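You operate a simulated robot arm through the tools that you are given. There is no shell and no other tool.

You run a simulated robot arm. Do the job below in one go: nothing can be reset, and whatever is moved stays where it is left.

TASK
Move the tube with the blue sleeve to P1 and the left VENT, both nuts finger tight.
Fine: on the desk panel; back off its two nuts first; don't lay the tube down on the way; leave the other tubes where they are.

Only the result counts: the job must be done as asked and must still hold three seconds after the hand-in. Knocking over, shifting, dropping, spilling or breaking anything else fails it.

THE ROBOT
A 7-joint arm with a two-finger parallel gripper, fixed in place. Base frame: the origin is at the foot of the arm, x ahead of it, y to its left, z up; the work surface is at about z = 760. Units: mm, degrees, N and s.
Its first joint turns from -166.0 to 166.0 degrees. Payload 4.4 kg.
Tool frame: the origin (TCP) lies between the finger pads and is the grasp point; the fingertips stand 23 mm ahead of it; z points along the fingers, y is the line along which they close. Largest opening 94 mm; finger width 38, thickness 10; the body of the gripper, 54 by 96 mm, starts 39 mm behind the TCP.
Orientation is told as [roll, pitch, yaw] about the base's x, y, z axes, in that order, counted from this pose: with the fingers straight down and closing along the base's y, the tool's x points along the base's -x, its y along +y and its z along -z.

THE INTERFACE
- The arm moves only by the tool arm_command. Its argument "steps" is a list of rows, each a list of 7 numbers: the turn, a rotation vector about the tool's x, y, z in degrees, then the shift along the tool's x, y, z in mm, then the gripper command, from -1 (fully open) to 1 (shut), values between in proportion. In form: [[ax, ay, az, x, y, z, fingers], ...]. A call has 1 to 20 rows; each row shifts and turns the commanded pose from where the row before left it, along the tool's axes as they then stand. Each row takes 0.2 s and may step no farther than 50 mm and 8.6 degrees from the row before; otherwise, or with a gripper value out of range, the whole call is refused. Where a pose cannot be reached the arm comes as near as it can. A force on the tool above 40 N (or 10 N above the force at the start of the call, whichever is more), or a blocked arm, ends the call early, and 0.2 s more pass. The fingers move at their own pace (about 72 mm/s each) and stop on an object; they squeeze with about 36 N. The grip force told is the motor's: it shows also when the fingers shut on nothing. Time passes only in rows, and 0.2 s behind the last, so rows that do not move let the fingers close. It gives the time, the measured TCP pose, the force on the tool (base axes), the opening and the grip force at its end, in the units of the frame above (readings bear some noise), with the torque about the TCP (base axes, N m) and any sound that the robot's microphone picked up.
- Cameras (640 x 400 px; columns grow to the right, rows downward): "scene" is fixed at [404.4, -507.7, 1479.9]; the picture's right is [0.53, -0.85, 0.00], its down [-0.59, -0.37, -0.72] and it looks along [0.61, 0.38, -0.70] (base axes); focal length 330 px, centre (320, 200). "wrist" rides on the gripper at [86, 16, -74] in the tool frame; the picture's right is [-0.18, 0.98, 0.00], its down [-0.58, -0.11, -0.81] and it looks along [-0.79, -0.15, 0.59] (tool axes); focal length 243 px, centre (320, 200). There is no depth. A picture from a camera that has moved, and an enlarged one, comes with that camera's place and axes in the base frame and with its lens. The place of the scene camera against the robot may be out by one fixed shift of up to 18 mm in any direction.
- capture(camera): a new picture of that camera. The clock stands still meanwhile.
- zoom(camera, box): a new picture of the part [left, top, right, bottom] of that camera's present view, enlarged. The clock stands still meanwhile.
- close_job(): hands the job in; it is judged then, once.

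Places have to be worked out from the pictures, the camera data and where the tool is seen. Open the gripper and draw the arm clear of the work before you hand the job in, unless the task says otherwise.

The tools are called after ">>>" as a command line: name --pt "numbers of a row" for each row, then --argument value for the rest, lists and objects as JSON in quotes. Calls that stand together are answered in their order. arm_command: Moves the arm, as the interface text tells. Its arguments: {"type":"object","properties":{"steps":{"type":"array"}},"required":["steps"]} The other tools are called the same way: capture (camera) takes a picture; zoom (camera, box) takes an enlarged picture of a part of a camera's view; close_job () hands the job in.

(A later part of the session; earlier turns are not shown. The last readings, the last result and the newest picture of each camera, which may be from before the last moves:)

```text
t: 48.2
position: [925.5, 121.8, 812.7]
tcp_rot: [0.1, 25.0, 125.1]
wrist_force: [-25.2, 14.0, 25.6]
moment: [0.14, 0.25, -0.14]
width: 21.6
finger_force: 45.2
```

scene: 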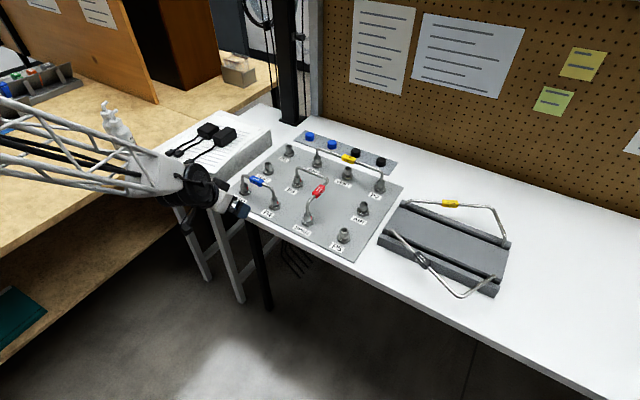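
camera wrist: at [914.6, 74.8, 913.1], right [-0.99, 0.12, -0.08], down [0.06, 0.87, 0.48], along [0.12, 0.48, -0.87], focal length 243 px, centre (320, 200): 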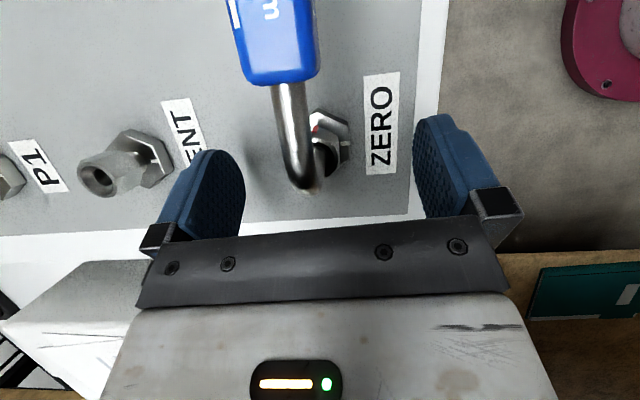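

+25 N upward: the nut is climbing the thread (pitch looks like ~8 mm/turn, so full back-off is about 160°, matching P1's mark at ~75°). I raise 0.6 mm, trim outward, and continue to yaw 133.

>>> arm_command --pt "0 0 0 -0.14 0.17 -0.4 1" --pt "0 0 0 -0.14 0.17 -0.4 1" --pt "0 0 0 0 0 0 1" --pt "1.69 0 -3.63 0.04 0.54 -0.09 1" --pt "0 0 0 0 0 0 1" --pt "1.69 0 -3.63 0.04 0.54 -0.09 1" --pt "0 0 0 0 0 0 1" --pt "0 0 0 0 0 0 1"

```text
t: 50.0
position: [924.5, 121.2, 812.3]
tcp_rot: [0.1, 24.9, 132.9]
wrist_force: [27.9, -0.2, -5.8]
moment: [0.12, -0.57, 0.15]
width: 21.8
finger_force: 44.8
```

100° turned. Open, swing back 60°, regrip.

>>> arm_command --pt "0 0 0 0 0 0 0.15" --pt "0 0 0 0 0 0 0.15" --pt "0 0 0 0 0 0 0.15" --pt "-3.17 0 6.8 0 -1.05 0 0.15" --pt "-3.17 0 6.8 0 -1.05 0 0.15" --pt "-3.17 0 6.8 0 -1.05 0 0.15" --pt "-3.17 0 6.8 0 -1.05 0 0.15" --pt "-3.17 0 6.8 0 -1.05 0 0.15" --pt "-3.17 0 6.8 0 -1.05 0 0.15" --pt "-3.17 0 6.8 0 -1.05 0 0.15" --pt "-3.17 0 6.8 0 -1.05 0 0.15" --pt "0 0 0 0 0 0 0.15" --pt "0 0 0 0 0 0 0.15"

>>> zoom --camera "wrist" --box '[230, 80, 410, 240]'

```text
t: 52.8
position: [932.3, 125.1, 813.2]
tcp_rot: [-0.1, 25.1, 72.9]
wrist_force: [0.4, -0.3, 0.3]
moment: [-0.02, -0.01, 0.0]
width: 40.1
finger_force: 0.1
```

```text
2.50 times, centred on (320, 160) of wrist
camera zoom: at [903.1, 83.2, 916.0], right [-0.89, 0.45, -0.08], down [0.36, 0.8, 0.48], along [0.28, 0.4, -0.87], focal length 606 px, centre (320, 300)
```

zoom: 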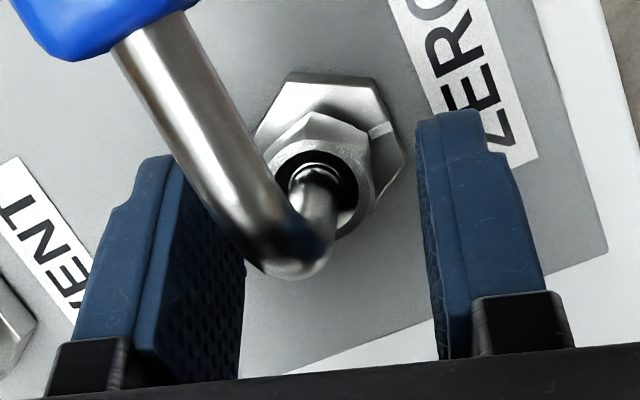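

Nut well aligned again. Closing in stages.

>>> arm_command --pt "0 0 0 0 0 0 0.48" --pt "0 0 0 0 0 0 0.5" --pt "0 0 0 0 0 0 0.56" --pt "0 0 0 0 0 0 0.62" --pt "0 0 0 0 0 0 1" --pt "0 0 0 0 0 0 1"

>>> arm_command --pt "1.69 0 -3.63 0.04 0.56 -0.09 1" --pt "0 0 0 0 0 0 1" --pt "1.69 0 -3.63 0.04 0.56 -0.09 1" --pt "0 0 0 0 0 0 1" --pt "1.69 0 -3.63 0.04 0.56 -0.09 1" --pt "0 0 0 0 0 0 1" --pt "1.69 0 -3.63 0.04 0.56 -0.09 1" --pt "0 0 0 0 0 0 1" --pt "0 0 0 0 0 0 1"

```text
t: 54.2
position: [933.3, 124.0, 812.5]
tcp_rot: [0.0, 25.1, 72.9]
wrist_force: [7.1, -1.2, -2.6]
moment: [-0.04, -0.23, 0.04]
width: 21.6
finger_force: 45.3
```

```text
t: 56.2
position: [929.6, 122.8, 812.3]
tcp_rot: [0.1, 25.2, 88.9]
wrist_force: [-14.0, 0.9, 21.7]
moment: [-0.14, 0.14, -0.19]
width: 21.8
finger_force: 45.2
```

116° turned. Raise 0.5 mm, trim, and go another 16°.

>>> arm_command --pt "0 0 0 0.21 0.35 -0.45 1" --pt "0 0 0 0 0 0 1" --pt "1.69 0 -3.63 0.05 0.57 -0.11 1" --pt "0 0 0 0 0 0 1" --pt "1.69 0 -3.63 0.05 0.57 -0.11 1" --pt "0 0 0 0 0 0 1" --pt "1.69 0 -3.63 0.05 0.57 -0.11 1" --pt "0 0 0 0 0 0 1" --pt "1.69 0 -3.63 0.05 0.57 -0.11 1" --pt "0 0 0 0 0 0 1" --pt "0 0 0 0 0 0 1"

```text
t: 58.6
position: [927.0, 125.3, 813.9]
tcp_rot: [0.1, 25.0, 104.9]
wrist_force: [28.6, -21.6, -7.1]
moment: [-0.31, -0.54, 0.22]
width: 21.6
finger_force: 44.8
```

132° turned. Trim inward and along tool y, then continue.

>>> arm_command --pt "0 0 0 0.32 -0.3 0.15 1" --pt "0 0 0 0.32 -0.3 0.15 1" --pt "0 0 0 0 0 0 1" --pt "1.69 0 -3.63 0.05 0.5 -0.11 1" --pt "0 0 0 0 0 0 1" --pt "1.69 0 -3.63 0.05 0.5 -0.11 1" --pt "0 0 0 0 0 0 1" --pt "1.69 0 -3.63 0.05 0.5 -0.11 1" --pt "0 0 0 0 0 0 1" --pt "0 0 0 0 0 0 1"

```text
t: 60.8
position: [925.5, 122.5, 814.3]
tcp_rot: [0.2, 25.0, 117.0]
wrist_force: [-30.3, -10.3, 0.3]
moment: [-0.08, 0.41, -0.28]
width: 21.3
finger_force: 45.1
```

144° turned. Trim +0.8 mm along tool y and turn the last 16°.

>>> arm_command --pt "0 0 0 0 0.4 0 1" --pt "0 0 0 0 0.4 0 1" --pt "0 0 0 0 0 0 1" --pt "1.69 0 -3.63 0.05 0.56 -0.11 1" --pt "0 0 0 0 0 0 1" --pt "1.69 0 -3.63 0.05 0.56 -0.11 1" --pt "0 0 0 0 0 0 1" --pt "1.69 0 -3.63 0.05 0.56 -0.11 1" --pt "0 0 0 0 0 0 1" --pt "0 0 0 0 0 0 1"

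```text
t: 63.0
position: [923.5, 122.5, 815.5]
tcp_rot: [0.1, 25.0, 129.0]
wrist_force: [-27.7, -9.7, -11.0]
moment: [0.08, 0.19, -0.7]
width: 23.0
finger_force: 45.1
```

Width rose to 23.0 and the torque jumped to −0.7 N m: the nut has reached its back-off stop at ~150–155°. I relax back 4° and open fully, then look.

>>> arm_command --pt "-1.69 0 3.63 0 -0.3 0 1" --pt "0 0 0 0 0 0 0.5" --pt "0 0 0 0 0 0 0.15" --pt "0 0 0 0 0 0 0.0" --pt "0 0 0 0 0 0 -0.3" --pt "0 0 0 0 0 0 -0.3"

>>> zoom --camera "wrist" --box '[230, 80, 410, 240]'

>>> zoom --camera "scene" --box '[220, 150, 290, 210]'

```text
t: 64.4
position: [925.9, 121.9, 814.4]
tcp_rot: [0.1, 25.0, 125.0]
wrist_force: [0.1, 0.5, 0.9]
moment: [0.03, -0.02, 0.02]
width: 61.0
finger_force: 0.1
```

```text
2.50 times, centred on (320, 160) of wrist
camera zoom: at [938.8, 74.1, 918.4], right [-0.9, -0.43, -0.08], down [-0.41, 0.77, 0.48], along [-0.15, 0.47, -0.87], focal length 606 px, centre (320, 300)
```

zoom: 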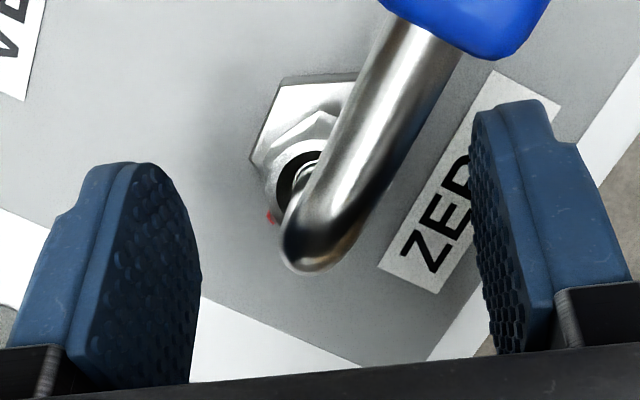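

```text
6.67 times, centred on (255, 180) of scene
camera zoom: at [404.4, -507.7, 1479.9], right [0.53, -0.85, 0.0], down [-0.59, -0.37, -0.72], along [0.61, 0.38, -0.7], focal length 2198 px, centre (753, 333)
```

zoom: 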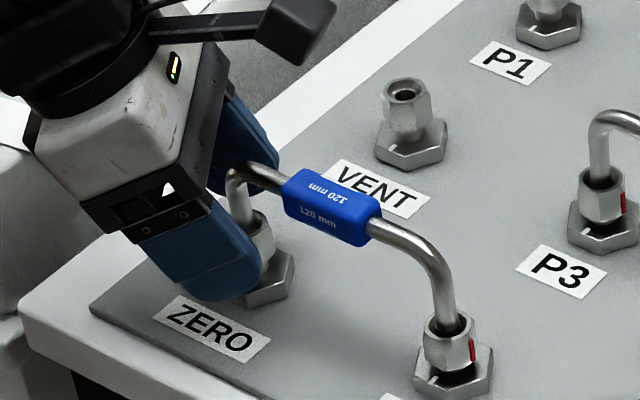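

ZERO's mark is now at ~65°, matching the other empty ports: fully backed off. Tube untouched. I rotate back to face square, rise straight up, and then swing round for P4.

>>> arm_command --pt "-3.38 0 7.25 0 -1.1 0 -0.3" --pt "-3.38 0 7.25 0 -1.1 0 -0.3" --pt "-3.38 0 7.25 0 -1.1 0 -0.3" --pt "-3.38 0 7.25 0 -1.1 0 -0.3" --pt "0 0 0 0 0 0 -0.3" --pt "0 0 0 8.5 0 -18.1 -0.3" --pt "0 0 0 12.7 0 -27.2 -0.3" --pt "0 0 0 12.7 0 -27.2 -0.3" --pt "0 0 0 12.7 0 -27.2 -0.3" --pt "0 0 0 12.7 0 -27.2 -0.3" --pt "0 0 0 8.5 0 -18.1 -0.3" --pt "0 0 0 0 0 0 -0.3"

>>> arm_command --pt "-3.55 0 7.61 0 0 0 -1" --pt "-3.55 0 7.61 0 0 0 -1" --pt "-3.55 0 7.61 0 0 0 -1" --pt "-3.55 0 7.61 0 0 0 -1" --pt "-3.55 0 7.61 0 0 0 -1" --pt "-3.55 0 7.61 0 0 0 -1" --pt "-3.55 0 7.61 0 0 0 -1" --pt "-3.55 0 7.61 0 0 0 -1" --pt "-3.55 0 7.61 0 0 0 -1" --pt "-3.55 0 7.61 0 0 0 -1" --pt "-3.55 0 7.61 0 0 0 -1" --pt "-3.55 0 7.61 0 0 0 -1" --pt "-3.55 0 7.61 0 0 0 -1" --pt "-3.55 0 7.61 0 0 0 -1" --pt "-3.55 0 7.61 0 0 0 -1" --pt "-3.55 0 7.61 0 0 0 -1" --pt "-3.55 0 7.61 0 0 0 -1" --pt "-3.55 0 7.61 0 0 0 -1" --pt "-3.55 0 7.61 0 0 0 -1" --pt "0 0 0 0 0 0 -1"

```text
t: 67.0
position: [927.5, 120.7, 977.1]
tcp_rot: [0.2, 25.0, 93.1]
wrist_force: [0.3, -0.1, -0.1]
moment: [0.0, 0.0, -0.02]
width: 61.1
finger_force: 0.1
```

```text
t: 71.2
position: [927.9, 123.7, 973.8]
tcp_rot: [-0.1, 25.0, -66.9]
wrist_force: [-0.3, 0.0, 0.3]
moment: [0.03, -0.02, 0.0]
width: 94.2
finger_force: 0.1
```

Yaw −67 reached without trouble. Finish to −84 and translate above P4.

>>> arm_command --pt "-3.55 0 7.61 0 0 0 -1" --pt "-3.63 0 7.79 0 0 0 -1" --pt "0 0 0 0 0 0 -1" --pt "0 0 0 -30.9 -3.2 -14.4 -1" --pt "0 0 0 -30.9 -3.2 -14.4 -1" --pt "0 0 0 -30.9 -3.2 -14.4 -1" --pt "0 0 0 -30.9 -3.2 -14.4 -1" --pt "0 0 0 0 0 0 -1" --pt "0 0 0 0 0 0 -1"

>>> capture --camera "wrist"

>>> zoom --camera "wrist" --box '[270, 70, 370, 170]'

```text
t: 73.2
position: [929.1, -14.5, 978.5]
tcp_rot: [-0.1, 25.0, -83.7]
wrist_force: [-0.1, -0.6, 0.6]
moment: [-0.01, 0.0, -0.02]
width: 93.8
finger_force: 0.1
```

```text
taken
camera wrist: at [939.8, 33.6, 1080.8], right [1.0, -0.06, -0.08], down [-0.01, -0.87, 0.49], along [-0.1, -0.48, -0.87], focal length 243 px, centre (320, 200)
```

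wrist: 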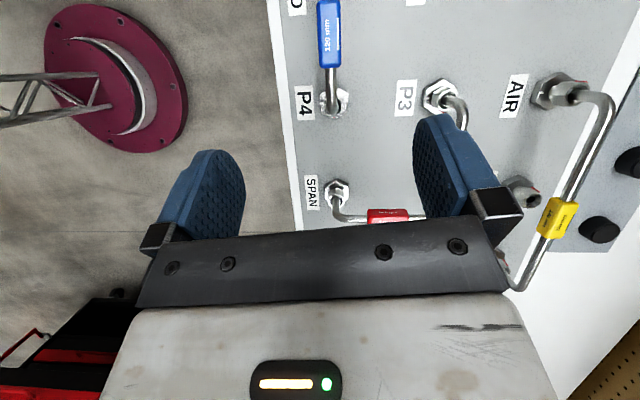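

```text
4.00 times, centred on (320, 120) of wrist
camera zoom: at [939.8, 33.6, 1080.8], right [1.0, -0.06, -0.08], down [-0.01, -0.87, 0.49], along [-0.1, -0.48, -0.87], focal length 970 px, centre (320, 520)
```

zoom: 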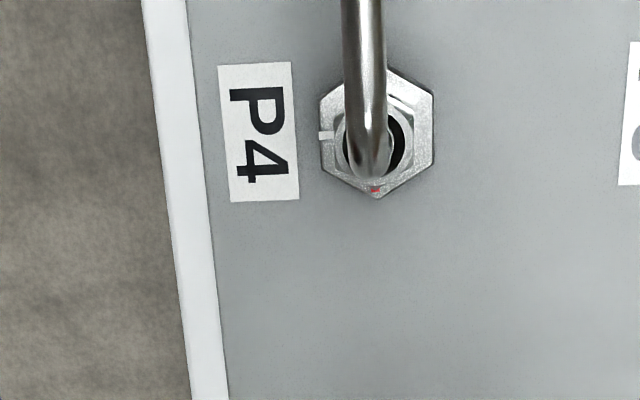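

P4's nut is seen with the mark at ~270°, its axis near x≈930. Descending to z≈858 for a closer check.

>>> arm_command --pt "0 0 0 -8.45 1.5 18.1 -1" --pt "0 0 0 -8.45 0 18.1 -1" --pt "0 0 0 -8.45 0 18.1 -1" --pt "0 0 0 -8.45 0 18.1 -1" --pt "0 0 0 -8.45 0 18.1 -1" --pt "0 0 0 -8.45 0 18.1 -1" --pt "0 0 0 0 0 0 -1" --pt "0 0 0 0 0 0 -1"

>>> zoom --camera "wrist" --box '[240, 60, 400, 220]'

>>> zoom --camera "scene" --box '[200, 120, 340, 240]'

```text
t: 75.0
position: [933.2, -13.1, 855.4]
tcp_rot: [-0.2, 25.0, -83.7]
wrist_force: [-0.4, 1.1, -1.2]
moment: [0.02, -0.01, 0.0]
width: 94.0
finger_force: 0.0
```

```text
2.50 times, centred on (320, 140) of wrist
camera zoom: at [944.0, 34.9, 957.5], right [1.0, -0.06, -0.08], down [-0.01, -0.87, 0.49], along [-0.1, -0.48, -0.87], focal length 606 px, centre (320, 350)
```

zoom: 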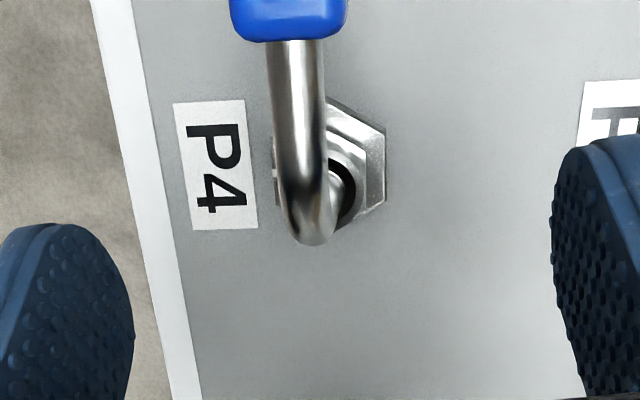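

```text
3.33 times, centred on (270, 180) of scene
camera zoom: at [404.4, -507.7, 1479.9], right [0.53, -0.85, 0.0], down [-0.59, -0.37, -0.72], along [0.61, 0.38, -0.7], focal length 1099 px, centre (487, 267)
```

zoom: 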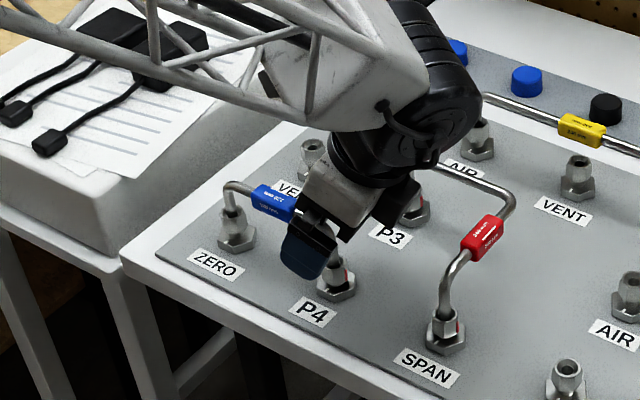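

I want the flat's angle more exactly before gripping; zooming further on P4's nut.

>>> zoom --camera "wrist" --box '[300, 80, 350, 130]'

```text
8.00 times, centred on (325, 105) of wrist
camera zoom: at [944.0, 34.9, 957.5], right [1.0, -0.06, -0.08], down [-0.01, -0.87, 0.49], along [-0.1, -0.48, -0.87], focal length 1941 px, centre (280, 960)
```

zoom: 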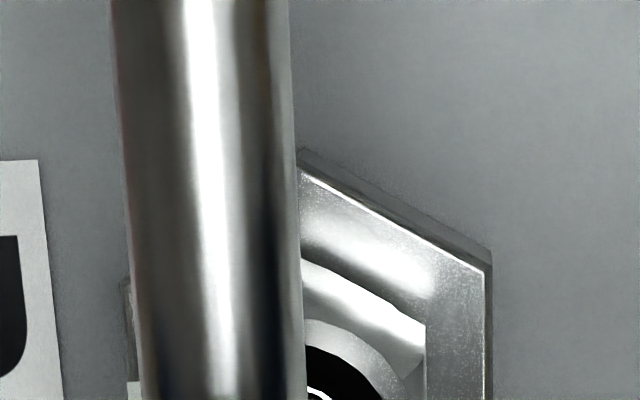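

Nut flats are parallel to the base hex, i.e. normals along ±x (0°). I set yaw to −90 and descend to z≈810 open.

>>> arm_command --pt "-2.66 0 5.71 0 -2.0 0 -1" --pt "0 0 0 -4.2 0 9.05 -1" --pt "0 0 0 -4.2 0 9.05 -1" --pt "0 0 0 -4.2 0 9.05 -1" --pt "0 0 0 -4.2 0 9.05 -1" --pt "0 0 0 -2.2 0 4.7 -1" --pt "0 0 0 0 0 0 -1" --pt "0 0 0 0 0 0 -1"

>>> capture --camera "wrist"

```text
t: 76.8
position: [930.3, -12.5, 811.3]
tcp_rot: [-0.1, 24.9, -89.9]
wrist_force: [-0.1, -0.1, -0.2]
moment: [-0.01, 0.0, -0.01]
width: 93.9
finger_force: 0.1
```

```text
taken
camera wrist: at [947.1, 34.0, 914.2], right [0.98, -0.17, -0.08], down [-0.11, -0.87, 0.49], along [-0.15, -0.47, -0.87], focal length 243 px, centre (320, 200)
```

wrist: 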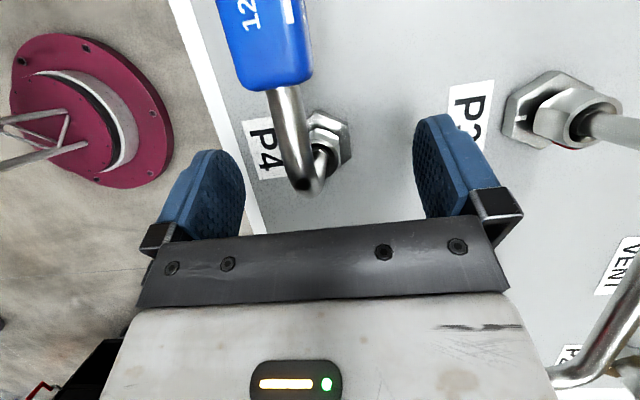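

Position is good. Close to 40 mm, then onto the nut in stages.

>>> arm_command --pt "0 0 0 0 0 0 0.15" --pt "0 0 0 0 0 0 0.15" --pt "0 0 0 0 0 0 0.15"

>>> zoom --camera "wrist" --box '[230, 80, 410, 240]'

```text
t: 77.6
position: [930.7, -13.5, 811.0]
tcp_rot: [-0.2, 24.9, -89.9]
wrist_force: [-0.1, 0.6, 0.0]
moment: [-0.01, 0.0, 0.0]
width: 40.0
finger_force: 0.0
```

```text
2.50 times, centred on (320, 160) of wrist
camera zoom: at [947.1, 34.0, 914.3], right [0.98, -0.17, -0.08], down [-0.11, -0.87, 0.49], along [-0.15, -0.47, -0.87], focal length 606 px, centre (320, 300)
```

zoom: 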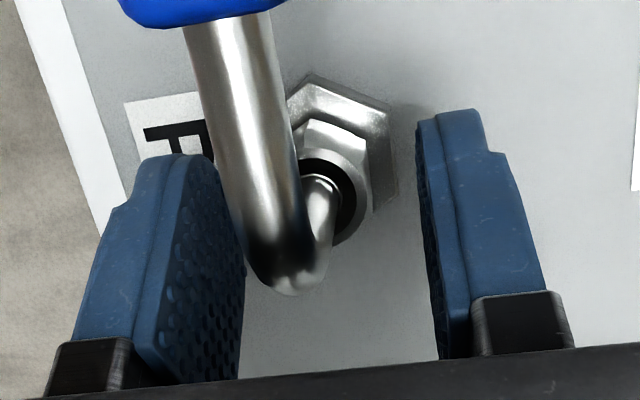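

>>> arm_command --pt "0 0 0 0 0 0 0.48" --pt "0 0 0 0 0 0 0.5" --pt "0 0 0 0 0 0 0.54" --pt "0 0 0 0 0 0 0.6" --pt "0 0 0 0 0 0 1" --pt "0 0 0 0 0 0 1"

```text
t: 79.0
position: [929.4, -12.2, 811.2]
tcp_rot: [-0.2, 24.9, -90.0]
wrist_force: [-34.1, -1.6, 10.5]
moment: [0.16, 0.52, 0.23]
width: 21.6
finger_force: 44.4
```

Gripped at 21.6 mm, with −34 N in x, so the nut lies ~0.9 mm toward −x of my command. Trim that and settle.

>>> arm_command --pt "0 0 0 0 -0.45 0 1" --pt "0 0 0 0.1 -0.45 -0.2 1" --pt "0 0 0 0 0 0 1" --pt "0 0 0 0 0 0 1"

```text
t: 80.0
position: [929.1, -11.8, 810.7]
tcp_rot: [0.1, 24.9, -89.8]
wrist_force: [-6.8, -0.5, 3.4]
moment: [0.02, 0.06, 0.02]
width: 21.3
finger_force: 45.1
```

Settled. Now turning P4's nut counter-clockwise, 12° at a time.

>>> arm_command --pt "1.69 0 -3.63 0.02 0.54 -0.04 1" --pt "0 0 0 0 0 0 1" --pt "1.69 0 -3.63 0.02 0.54 -0.04 1" --pt "0 0 0 0 0 0 1" --pt "1.69 0 -3.63 0.02 0.54 -0.04 1" --pt "0 0 0 0 0 0 1" --pt "0 0 0 0 0 0 1"

```text
t: 81.6
position: [931.5, -11.7, 811.0]
tcp_rot: [0.0, 24.9, -77.9]
wrist_force: [9.4, 9.5, 7.7]
moment: [0.04, -0.25, -0.11]
width: 21.7
finger_force: 44.8
```

Small forces; trim slightly and continue 16°.

>>> arm_command --pt "0 0 0 0.2 0.3 -0.05 1" --pt "1.69 0 -3.63 0.04 0.56 -0.08 1" --pt "0 0 0 0 0 0 1" --pt "1.69 0 -3.63 0.04 0.56 -0.08 1" --pt "0 0 0 0 0 0 1" --pt "1.69 0 -3.63 0.04 0.56 -0.08 1" --pt "0 0 0 0 0 0 1" --pt "1.69 0 -3.63 0.04 0.56 -0.08 1" --pt "0 0 0 0 0 0 1" --pt "0 0 0 0 0 0 1"

```text
t: 83.8
position: [934.0, -11.4, 811.6]
tcp_rot: [-0.1, 25.0, -61.9]
wrist_force: [-15.1, 16.5, 27.5]
moment: [0.38, 0.24, -0.04]
width: 21.6
finger_force: 44.8
```

28° turned; +27 N in z shows the nut climbing. Raise 0.6 mm, shift in 0.5 mm, then 16° more.

>>> arm_command --pt "0 0 0 0.35 -0.05 -0.17 1" --pt "0 0 0 0.35 -0.05 -0.16 1" --pt "1.69 0 -3.63 0.05 0.56 -0.11 1" --pt "0 0 0 0 0 0 1" --pt "1.69 0 -3.63 0.05 0.56 -0.11 1" --pt "0 0 0 0 0 0 1" --pt "1.69 0 -3.63 0.05 0.56 -0.11 1" --pt "0 0 0 0 0 0 1" --pt "1.69 0 -3.63 0.05 0.56 -0.11 1" --pt "0 0 0 0 0 0 1" --pt "0 0 0 0 0 0 1"

```text
t: 86.2
position: [935.3, -10.2, 810.9]
tcp_rot: [-0.1, 25.0, -45.9]
wrist_force: [5.6, -3.0, 8.5]
moment: [0.26, 0.18, -0.02]
width: 21.3
finger_force: 45.2
```

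44° turned. Open, swing back 60°, and regrip.

>>> arm_command --pt "0 0 0 0 0 0 0.15" --pt "0 0 0 0 0 0 0.15" --pt "0 0 0 0 0 0 0.15" --pt "-3.17 0 6.8 0.05 -1.05 0 0.15" --pt "-3.17 0 6.8 0.05 -1.05 0 0.15" --pt "-3.17 0 6.8 0.05 -1.05 0 0.15" --pt "-3.17 0 6.8 0.05 -1.05 0 0.15" --pt "-3.17 0 6.8 0.05 -1.05 0 0.15" --pt "-3.17 0 6.8 0.05 -1.05 0 0.15" --pt "-3.17 0 6.8 0.05 -1.05 0 0.15" --pt "-3.17 0 6.8 0.05 -1.05 0 0.15" --pt "0 0 0 0 0 0 0.15" --pt "0 0 0 0 0 0 0.15"

>>> zoom --camera "wrist" --box '[230, 80, 410, 240]'

```text
t: 89.0
position: [927.2, -11.5, 813.7]
tcp_rot: [-0.1, 24.9, -105.9]
wrist_force: [0.1, 0.1, -0.2]
moment: [-0.01, 0.01, 0.0]
width: 40.1
finger_force: 0.0
```

```text
2.50 times, centred on (320, 160) of wrist
camera zoom: at [954.9, 28.0, 915.7], right [0.9, -0.43, -0.08], down [-0.34, -0.8, 0.49], along [-0.27, -0.41, -0.87], focal length 606 px, centre (320, 300)
```

zoom: 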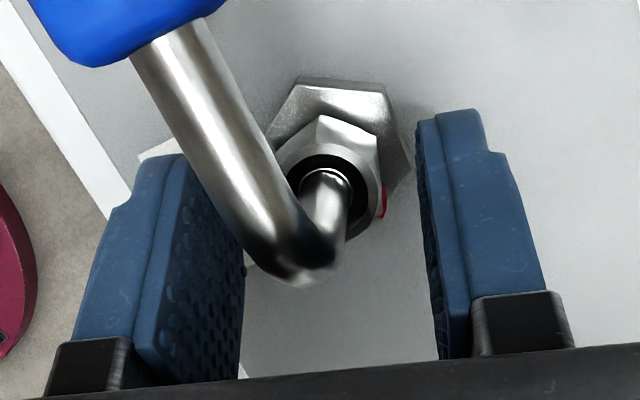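

The nut sits ~1 mm to the right of the jaw midline; I shift +1 mm along tool y and close in stages.

>>> arm_command --pt "0 0 0 0 1.0 0 0.15" --pt "0 0 0 0 0 0 0.48" --pt "0 0 0 0 0 0 0.5" --pt "0 0 0 0 0 0 0.54" --pt "0 0 0 0 0 0 0.6" --pt "0 0 0 0 0 0 1" --pt "0 0 0 0 0 0 1"

```text
t: 90.6
position: [927.9, -12.2, 812.3]
tcp_rot: [0.0, 24.9, -105.8]
wrist_force: [-3.4, 0.2, 1.2]
moment: [0.02, -0.05, 0.07]
width: 21.5
finger_force: 44.9
```

Nearly force-free grip. Turn 20° counter-clockwise.

>>> arm_command --pt "1.69 0 -3.63 0.04 0.56 -0.08 1" --pt "0 0 0 0 0 0 1" --pt "1.69 0 -3.63 0.04 0.56 -0.08 1" --pt "0 0 0 0 0 0 1" --pt "1.69 0 -3.63 0.04 0.56 -0.08 1" --pt "0 0 0 0 0 0 1" --pt "1.69 0 -3.63 0.04 0.56 -0.08 1" --pt "0 0 0 0 0 0 1" --pt "1.69 0 -3.63 0.04 0.56 -0.08 1" --pt "0 0 0 0 0 0 1" --pt "0 0 0 0 0 0 1"

```text
t: 93.0
position: [930.7, -14.6, 812.7]
tcp_rot: [-0.1, 25.0, -85.8]
wrist_force: [-7.1, 34.7, -6.7]
moment: [0.56, 0.0, 0.02]
width: 21.7
finger_force: 45.0
```

64° turned; +35 N inward. Shift 0.9 mm inward and continue 16°.

>>> arm_command --pt "0 0 0 0.42 -0.08 0.16 1" --pt "0 0 0 0.42 -0.08 0.16 1" --pt "1.69 0 -3.63 0.04 0.56 -0.08 1" --pt "0 0 0 0 0 0 1" --pt "1.69 0 -3.63 0.04 0.56 -0.08 1" --pt "0 0 0 0 0 0 1" --pt "1.69 0 -3.63 0.04 0.56 -0.08 1" --pt "0 0 0 0 0 0 1" --pt "1.69 0 -3.63 0.04 0.56 -0.08 1" --pt "0 0 0 0 0 0 1" --pt "0 0 0 0 0 0 1"

```text
t: 95.4
position: [931.8, -13.4, 812.8]
tcp_rot: [-0.2, 25.0, -70.0]
wrist_force: [6.4, -29.3, -13.0]
moment: [-0.66, -0.26, 0.04]
width: 21.5
finger_force: 45.2
```

80° turned. Ease 0.7 mm outward, 0.3 down, and go 16° more.

>>> arm_command --pt "0 0 0 -0.38 0 0 1" --pt "0 0 0 -0.38 0 0 1" --pt "1.69 0 -3.63 0.04 0.56 -0.08 1" --pt "0 0 0 0 0 0 1" --pt "1.69 0 -3.63 0.04 0.56 -0.08 1" --pt "0 0 0 0 0 0 1" --pt "1.69 0 -3.63 0.04 0.56 -0.08 1" --pt "0 0 0 0 0 0 1" --pt "1.69 0 -3.63 0.04 0.56 -0.08 1" --pt "0 0 0 0 0 0 1" --pt "0 0 0 0 0 0 1"

```text
t: 97.8
position: [935.6, -12.3, 814.2]
tcp_rot: [-0.1, 24.9, -53.8]
wrist_force: [-12.1, -21.3, 7.2]
moment: [-0.14, 0.28, 0.18]
width: 21.2
finger_force: 45.5
```

96° turned. Trim −0.5 mm along tool y and turn 8° more before regripping.

>>> arm_command --pt "0 0 0 -0.15 -0.5 -0.1 1" --pt "1.69 0 -3.63 0.04 0.54 -0.08 1" --pt "0 0 0 0 0 0 1" --pt "1.69 0 -3.63 0.04 0.54 -0.08 1" --pt "0 0 0 0 0 0 1" --pt "0 0 0 0 0 0 1"

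>>> arm_command --pt "0 0 0 0 0 0 0.15" --pt "0 0 0 0 0 0 0.15" --pt "0 0 0 0 0 0 0.15" --pt "-3.17 0 6.8 0.05 -1.0 0 0.15" --pt "-3.17 0 6.8 0.05 -1.0 0 0.15" --pt "-3.17 0 6.8 0.05 -1.0 0 0.15" --pt "-3.17 0 6.8 0.05 -1.0 0 0.15" --pt "-3.17 0 6.8 0.05 -1.0 0 0.15" --pt "-3.17 0 6.8 0.05 -1.0 0 0.15" --pt "-3.17 0 6.8 0.05 -1.0 0 0.15" --pt "-3.17 0 6.8 0.05 -1.0 0 0.15" --pt "0 0 0 0 0 0 0.15" --pt "0 0 0 0 0 0 0.15"

>>> zoom --camera "wrist" --box '[230, 80, 410, 240]'

```text
t: 99.2
position: [937.0, -11.0, 813.9]
tcp_rot: [0.0, 25.0, -45.9]
wrist_force: [8.8, 12.0, 4.4]
moment: [0.39, -0.06, -0.15]
width: 21.7
finger_force: 45.1
```

```text
t: 102.0
position: [928.6, -14.0, 813.9]
tcp_rot: [0.0, 24.9, -106.0]
wrist_force: [-0.4, 0.2, 0.3]
moment: [-0.05, -0.04, 0.02]
width: 40.3
finger_force: 0.0
```

```text
2.50 times, centred on (320, 160) of wrist
camera zoom: at [956.2, 26.3, 916.4], right [0.9, -0.43, -0.08], down [-0.34, -0.8, 0.49], along [-0.27, -0.41, -0.87], focal length 606 px, centre (320, 300)
```

zoom: 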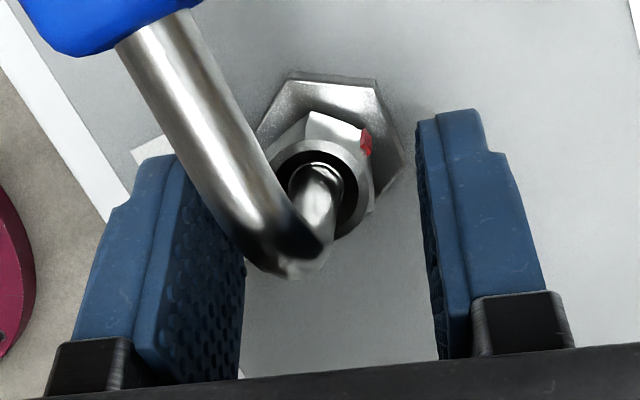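

104° turned and the nut is centred in the jaws. Close and turn on toward the stop.

>>> arm_command --pt "0 0 0 0 0 0 0.48" --pt "0 0 0 0 0 0 0.5" --pt "0 0 0 0 0 0 0.54" --pt "0 0 0 0 0 0 0.6" --pt "0 0 0 0 0 0 1" --pt "0 0 0 0 0 0 1"

>>> arm_command --pt "1.69 0 -3.63 0.04 0.56 -0.08 1" --pt "0 0 0 0 0 0 1" --pt "1.69 0 -3.63 0.04 0.56 -0.08 1" --pt "0 0 0 0 0 0 1" --pt "1.69 0 -3.63 0.04 0.56 -0.08 1" --pt "0 0 0 0 0 0 1" --pt "1.69 0 -3.63 0.04 0.56 -0.08 1" --pt "0 0 0 0 0 0 1" --pt "0 0 0 0 0 0 1"

```text
t: 103.4
position: [927.3, -14.8, 813.0]
tcp_rot: [-0.1, 24.8, -106.0]
wrist_force: [-11.9, 1.5, 3.2]
moment: [0.0, 0.14, 0.15]
width: 21.5
finger_force: 44.8
```

```text
t: 105.2
position: [930.1, -14.0, 813.3]
tcp_rot: [-0.2, 25.1, -89.8]
wrist_force: [-8.7, 6.6, 8.1]
moment: [-0.05, 0.06, 0.07]
width: 21.5
finger_force: 45.2
stopped in row 8: the force on the tool passed its limit at 41 N (the readings are from after the stop); the commanded pose is now the measured one
```

120° turned. Trim and continue in 12° batches.

>>> arm_command --pt "0 0 0 0.15 -0.2 -0.1 1" --pt "0 0 0 0 0 0 1" --pt "1.69 0 -3.63 0.04 0.58 -0.08 1" --pt "0 0 0 0 0 0 1" --pt "1.69 0 -3.63 0.04 0.58 -0.08 1" --pt "0 0 0 0 0 0 1" --pt "1.69 0 -3.63 0.04 0.58 -0.08 1" --pt "0 0 0 0 0 0 1" --pt "0 0 0 0 0 0 1"

```text
t: 107.2
position: [931.8, -12.9, 813.5]
tcp_rot: [0.0, 25.0, -77.8]
wrist_force: [-19.7, -5.8, 20.3]
moment: [-0.1, 0.25, 0.15]
width: 21.6
finger_force: 45.5
```

132° turned. Raise 0.5 mm, trim −0.5 along tool y, and turn 12° more.

>>> arm_command --pt "0 0 0 0.1 -0.25 -0.22 1" --pt "0 0 0 0.1 -0.25 -0.22 1" --pt "0 0 0 0 0 0 1" --pt "1.69 0 -3.63 0.04 0.54 -0.08 1" --pt "0 0 0 0 0 0 1" --pt "1.69 0 -3.63 0.04 0.54 -0.08 1" --pt "0 0 0 0 0 0 1" --pt "1.69 0 -3.63 0.04 0.54 -0.08 1" --pt "0 0 0 0 0 0 1" --pt "0 0 0 0 0 0 1"

```text
t: 109.3
position: [933.6, -13.8, 814.8]
tcp_rot: [0.0, 25.1, -65.8]
wrist_force: [10.7, -0.5, -5.8]
moment: [0.21, -0.24, -0.08]
width: 21.6
finger_force: 45.0
stopped in row 10: the force on the tool passed its limit at 41 N (the readings are from after the stop); the commanded pose is now the measured one
```

144° turned. I go on by 4° steps watching for the stop.

>>> arm_command --pt "0 0 0 0 0.2 0 1" --pt "1.69 0 -3.63 0.04 0.56 -0.08 1" --pt "0 0 0 0 0 0 1" --pt "1.69 0 -3.63 0.04 0.56 -0.08 1" --pt "0 0 0 0 0 0 1" --pt "0 0 0 0 0 0 1"

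```text
t: 110.8
position: [936.1, -13.2, 814.5]
tcp_rot: [0.1, 25.1, -57.7]
wrist_force: [14.4, 0.9, -5.8]
moment: [-0.06, -0.21, -0.71]
width: 21.7
finger_force: 44.8
```

Torque −0.71 N m: P4's nut is at its back-off stop. Relax 4°, open, rotate square, and check the picture before rising.

>>> arm_command --pt "-1.69 0 3.63 0 -0.5 0 1" --pt "0 0 0 0 0 0 0.5" --pt "0 0 0 0 0 0 0.15" --pt "0 0 0 0 0 0 -0.3" --pt "0 0 0 0 0 0 -0.3" --pt "-3.17 0 6.8 0 -1.0 0 -0.3" --pt "-3.17 0 6.8 0 -1.0 0 -0.3" --pt "-3.17 0 6.8 0 -1.0 0 -0.3" --pt "-3.17 0 6.8 0 -1.0 0 -0.3" --pt "0 0 0 0 0 0 -0.3"

>>> zoom --camera "wrist" --box '[230, 80, 410, 240]'

```text
t: 113.0
position: [929.4, -13.3, 814.8]
tcp_rot: [-0.1, 25.0, -91.9]
wrist_force: [0.2, -0.1, 0.0]
moment: [0.01, -0.01, 0.01]
width: 61.0
finger_force: 0.0
```

```text
2.50 times, centred on (320, 160) of wrist
camera zoom: at [948.2, 31.9, 917.6], right [0.98, -0.2, -0.08], down [-0.14, -0.86, 0.49], along [-0.16, -0.46, -0.87], focal length 606 px, centre (320, 300)
```

zoom: 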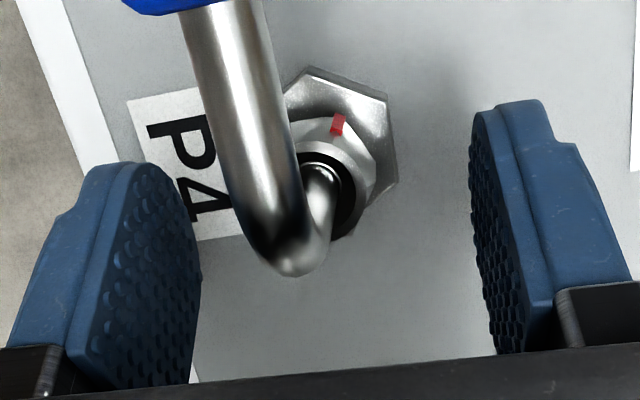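

P4 is backed off too (mark ~64°). Rise straight up, level the tool at yaw −90, and move above the tube's middle (~929.5, 55.4).

>>> arm_command --pt "0 0 0 8.45 0 -18.1 -0.3" --pt "0 0 0 12.7 0 -27.2 -0.3" --pt "0 0 0 12.7 0 -27.2 -0.3" --pt "0 0 0 12.7 0 -27.2 -0.3" --pt "0 0 0 12.7 0 -27.2 -0.3" --pt "0 0 0 12.7 0 -27.2 -0.3" --pt "0 -8.3 0 0 0 0 -0.3" --pt "0 -8.3 0 0 0 0 -0.3" --pt "0 -8.4 0 0 0 0 -0.3" --pt "0 0 -1.9 0 0 0 -0.3" --pt "0 0 0 23 0 0 -0.3" --pt "0 0 0 23 0 0 -0.3" --pt "0 0 0 22.7 0 0 -0.3" --pt "0 0 0 0 0 0 -0.3" --pt "0 0 0 0 0 0 -0.3"

>>> capture --camera "wrist"

>>> capture --camera "scene"

```text
t: 116.2
position: [930.9, 54.7, 985.3]
tcp_rot: [-0.1, 0.0, -89.8]
wrist_force: [0.4, -0.6, 1.0]
moment: [0.02, 0.01, 0.0]
width: 61.3
finger_force: 0.2
```

```text
taken
camera wrist: at [946.0, 140.7, 1058.9], right [0.98, -0.18, 0.0], down [-0.11, -0.58, 0.81], along [-0.15, -0.79, -0.59], focal length 243 px, centre (320, 200)
```

wrist: 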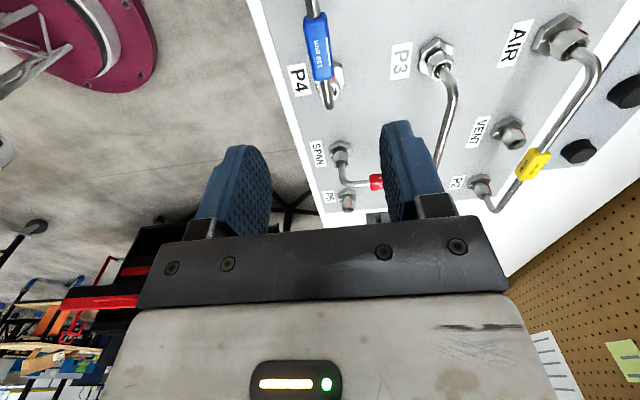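

```text
taken
```

scene: 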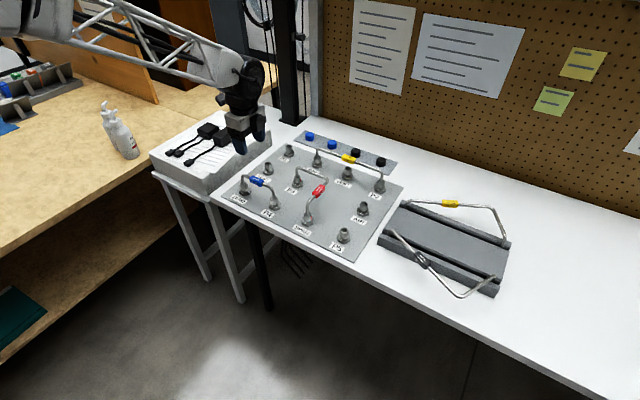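

The tool is level above the tube. Before picking it up, I measure the goal ports relative to ZERO and P4 with tight scene zooms (all four nuts are now at the same height).

>>> zoom --camera "scene" --box '[230, 175, 260, 200]'

>>> zoom --camera "scene" --box '[260, 190, 290, 215]'

>>> zoom --camera "scene" --box '[253, 155, 283, 180]'

>>> zoom --camera "scene" --box '[273, 137, 303, 162]'

```text
16.00 times, centred on (245, 188) of scene
camera zoom: at [404.4, -507.7, 1479.9], right [0.53, -0.85, 0.0], down [-0.59, -0.37, -0.72], along [0.61, 0.38, -0.7], focal length 5276 px, centre (1520, 400)
```

zoom: 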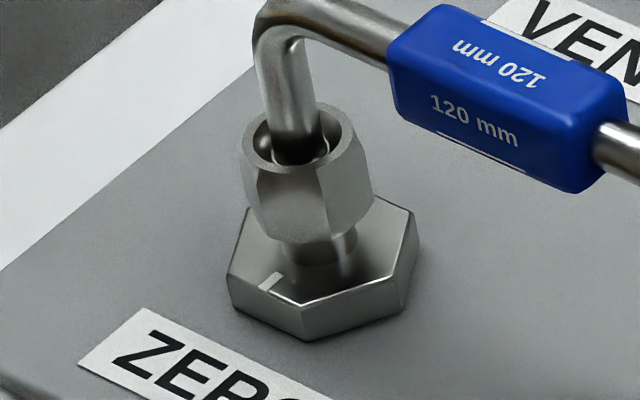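

```text
16.00 times, centred on (275, 202) of scene
camera zoom: at [404.4, -507.7, 1479.9], right [0.53, -0.85, 0.0], down [-0.59, -0.37, -0.72], along [0.61, 0.38, -0.7], focal length 5276 px, centre (1040, 160)
```

zoom: 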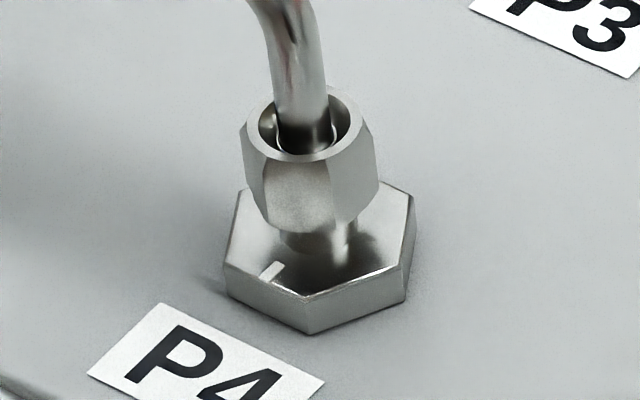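

```text
16.00 times, centred on (268, 168) of scene
camera zoom: at [404.4, -507.7, 1479.9], right [0.53, -0.85, 0.0], down [-0.59, -0.37, -0.72], along [0.61, 0.38, -0.7], focal length 5276 px, centre (1152, 720)
```

zoom: 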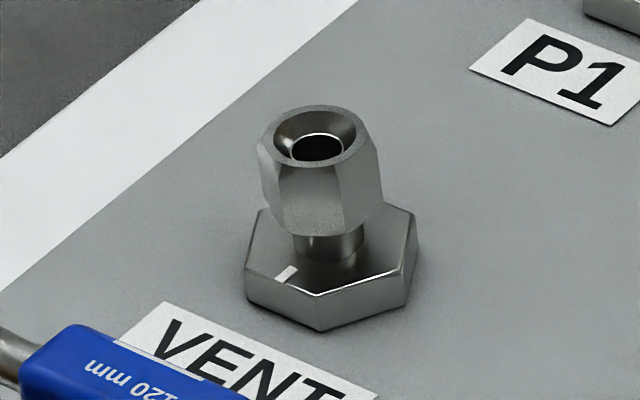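

```text
16.00 times, centred on (288, 150) of scene
camera zoom: at [404.4, -507.7, 1479.9], right [0.53, -0.85, 0.0], down [-0.59, -0.37, -0.72], along [0.61, 0.38, -0.7], focal length 5276 px, centre (832, 1008)
```

zoom: 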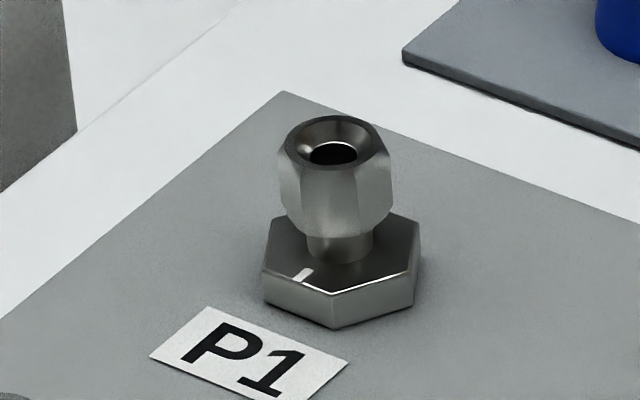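

All four hexes fit an exact 120 mm grid with essentially no rotation, so the move from mid(ZERO,P4) to mid(VENT,P1) is (+180, +60) with a 90° turn. Now I descend over the sleeve with the fingers open.

>>> arm_command --pt "0 0 0 0.5 -0.8 20 -0.3" --pt "0 0 0 0 0 20 -0.3" --pt "0 0 0 0 0 20 -0.3" --pt "0 0 0 0 0 20 -0.3" --pt "0 0 0 0 0 20 -0.3" --pt "0 0 0 0 0 15 -0.3" --pt "0 0 0 0 0 10 -0.3" --pt "0 0 0 0 0 0 -0.3" --pt "0 0 0 0 0 0 -0.3"

>>> capture --camera "wrist"

>>> zoom --camera "scene" --box '[210, 140, 310, 220]'

```text
t: 118.2
position: [929.8, 54.8, 859.2]
tcp_rot: [-0.1, 0.0, -89.9]
wrist_force: [0.6, 0.3, 0.2]
moment: [0.0, -0.02, 0.03]
width: 61.4
finger_force: 0.1
```

```text
taken
camera wrist: at [945.5, 140.7, 932.8], right [0.98, -0.18, 0.0], down [-0.11, -0.58, 0.81], along [-0.15, -0.79, -0.59], focal length 243 px, centre (320, 200)
```

wrist: 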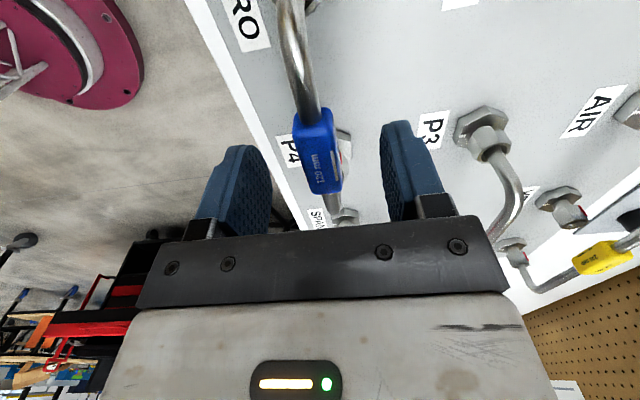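

```text
5.00 times, centred on (260, 180) of scene
camera zoom: at [404.4, -507.7, 1479.9], right [0.53, -0.85, 0.0], down [-0.59, -0.37, -0.72], along [0.61, 0.38, -0.7], focal length 1649 px, centre (620, 300)
```

zoom: 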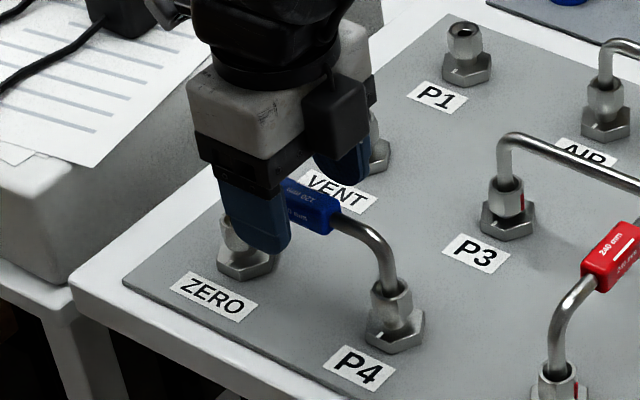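

The sleeve centre appears where predicted, between the fingers. Down 21 mm to z≈838 and close in stages.

>>> arm_command --pt "0 0 0 0.4 0 10 -0.3" --pt "0 0 0 0 0 11 -0.3" --pt "0 0 0 0 0 0 -0.3" --pt "0 0 0 0 0 0 0.2" --pt "0 0 0 0 0 0 0.4" --pt "0 0 0 0 0 0 0.45" --pt "0 0 0 0 0 0 0.5" --pt "0 0 0 0 0 0 0.55" --pt "0 0 0 0 0 0 0.6" --pt "0 0 0 0 0 0 1" --pt "0 0 0 0 0 0 1"

```text
t: 120.5
position: [930.3, 55.0, 837.9]
tcp_rot: [0.0, 0.0, -89.8]
wrist_force: [2.3, -0.1, 0.0]
moment: [-0.03, -0.08, -0.15]
width: 18.3
finger_force: 36.3
```

Sleeve gripped (18.3 mm) with almost no side force. Lift slowly, 12 mm first.

>>> arm_command --pt "0 0 0 0 0 -2 1" --pt "0 0 0 0 0 -2 1" --pt "0 0 0 0 0 -2 1" --pt "0 0 0 0 0 -3 1" --pt "0 0 0 0 0 -3 1" --pt "0 0 0 0 0 0 1"

>>> zoom --camera "scene" --box '[210, 140, 310, 220]'

```text
t: 122.0
position: [928.1, 55.5, 851.5]
tcp_rot: [0.0, 0.0, -89.9]
wrist_force: [3.5, 1.2, -1.5]
moment: [-0.02, -0.19, -0.19]
width: 18.2
finger_force: 36.3
```

```text
5.00 times, centred on (260, 180) of scene
camera zoom: at [404.4, -507.7, 1479.9], right [0.53, -0.85, 0.0], down [-0.59, -0.37, -0.72], along [0.61, 0.38, -0.7], focal length 1649 px, centre (620, 300)
```

zoom: 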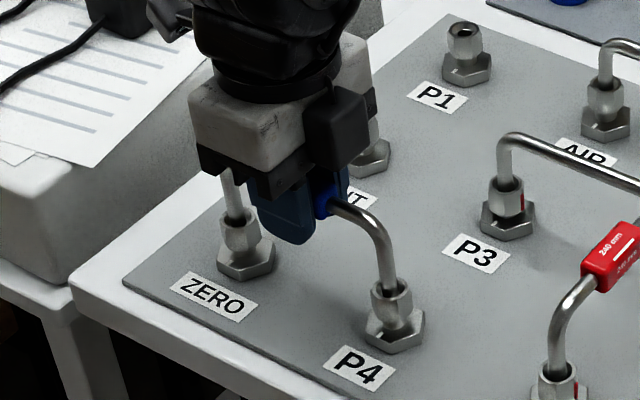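

The tube comes up freely. Continue lifting another 40 mm.

>>> arm_command --pt "0 0 0 0 0 -5 1" --pt "0 0 0 0 0 -5 1" --pt "0 0 0 0 0 -5 1" --pt "0 0 0 0 0 -5 1" --pt "0 0 0 0 0 -10 1" --pt "0 0 0 0 0 -10 1" --pt "0 0 0 0 0 0 1"

>>> zoom --camera "scene" --box '[210, 130, 310, 210]'

```text
t: 123.5
position: [929.7, 55.6, 890.9]
tcp_rot: [0.0, 0.0, -89.7]
wrist_force: [-0.4, 0.1, -1.2]
moment: [-0.02, 0.01, 0.0]
width: 18.3
finger_force: 35.6
```

```text
5.00 times, centred on (260, 170) of scene
camera zoom: at [404.4, -507.7, 1479.9], right [0.53, -0.85, 0.0], down [-0.59, -0.37, -0.72], along [0.61, 0.38, -0.7], focal length 1649 px, centre (620, 350)
```

zoom: 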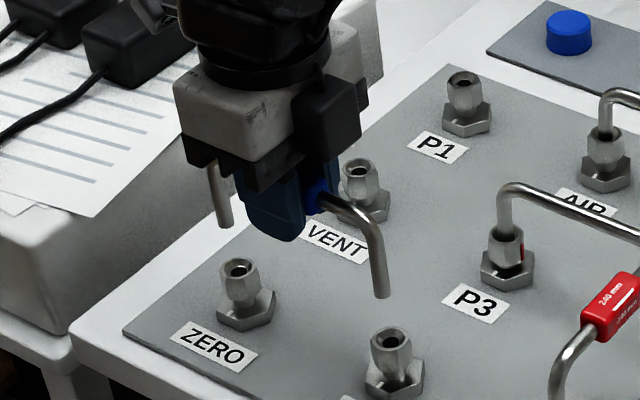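

The tube is fully out; its leg ends hang ~51 mm below the TCP. I raise 40 mm more, rotate +90° in place, then translate (+180, +60) in the air.

>>> arm_command --pt "0 0 0 0 0 -20 1" --pt "0 0 0 0 0 -20 1" --pt "0 0 0 0 0 0 1" --pt "0 0 -8.2 0 0 0 1" --pt "0 0 -8.2 0 0 0 1" --pt "0 0 -8.2 0 0 0 1" --pt "0 0 -8.2 0 0 0 1" --pt "0 0 -8.2 0 0 0 1" --pt "0 0 -8.2 0 0 0 1" --pt "0 0 -8.2 0 0 0 1" --pt "0 0 -8.2 0 0 0 1" --pt "0 0 -8.2 0 0 0 1" --pt "0 0 -8.2 0 0 0 1" --pt "0 0 -8.0 0 0 0 1" --pt "0 0 0 0 0 0 1"

>>> arm_command --pt "0 0 0 -18 6 0 1" --pt "0 0 0 -18 6 0 1" --pt "0 0 0 -18 6 0 1" --pt "0 0 0 -18 6 0 1" --pt "0 0 0 -18 6 0 1" --pt "0 0 0 -18 6 0 1" --pt "0 0 0 -18 6 0 1" --pt "0 0 0 -18 6 0 1" --pt "0 0 0 -18 6 0 1" --pt "0 0 0 -18 6 0 1" --pt "0 0 0 0 0 0 1" --pt "0 0 0 0 0 0 1"

>>> zoom --camera "scene" --box '[230, 100, 330, 180]'

>>> capture --camera "wrist"

```text
t: 126.8
position: [929.0, 54.9, 931.7]
tcp_rot: [0.1, 0.0, 0.3]
wrist_force: [0.2, -1.0, 0.5]
moment: [-0.03, 0.01, 0.0]
width: 18.2
finger_force: 36.1
```

```text
t: 129.3
position: [1108.7, 114.6, 927.6]
tcp_rot: [0.0, 0.1, 0.2]
wrist_force: [-0.8, -0.1, 0.4]
moment: [0.04, -0.02, 0.02]
width: 18.5
finger_force: 35.9
```

```text
5.00 times, centred on (280, 140) of scene
camera zoom: at [404.4, -507.7, 1479.9], right [0.53, -0.85, 0.0], down [-0.59, -0.37, -0.72], along [0.61, 0.38, -0.7], focal length 1649 px, centre (520, 500)
```

zoom: 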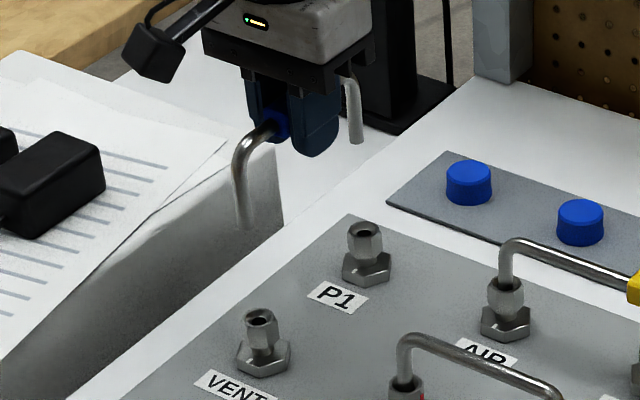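

```text
taken
camera wrist: at [1022.8, 129.8, 1002.6], right [0.18, 0.98, 0.0], down [0.58, -0.11, 0.81], along [0.79, -0.15, -0.59], focal length 243 px, centre (320, 200)
```

wrist: 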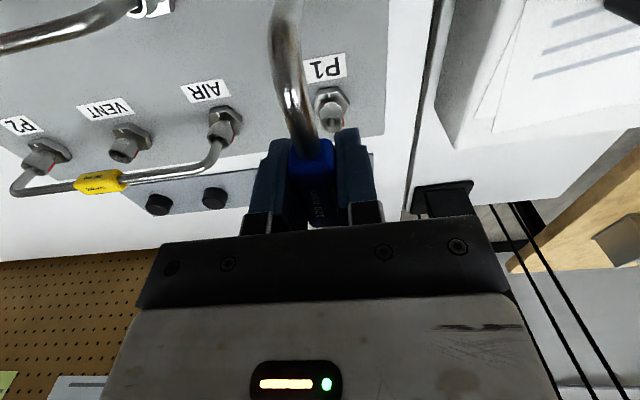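

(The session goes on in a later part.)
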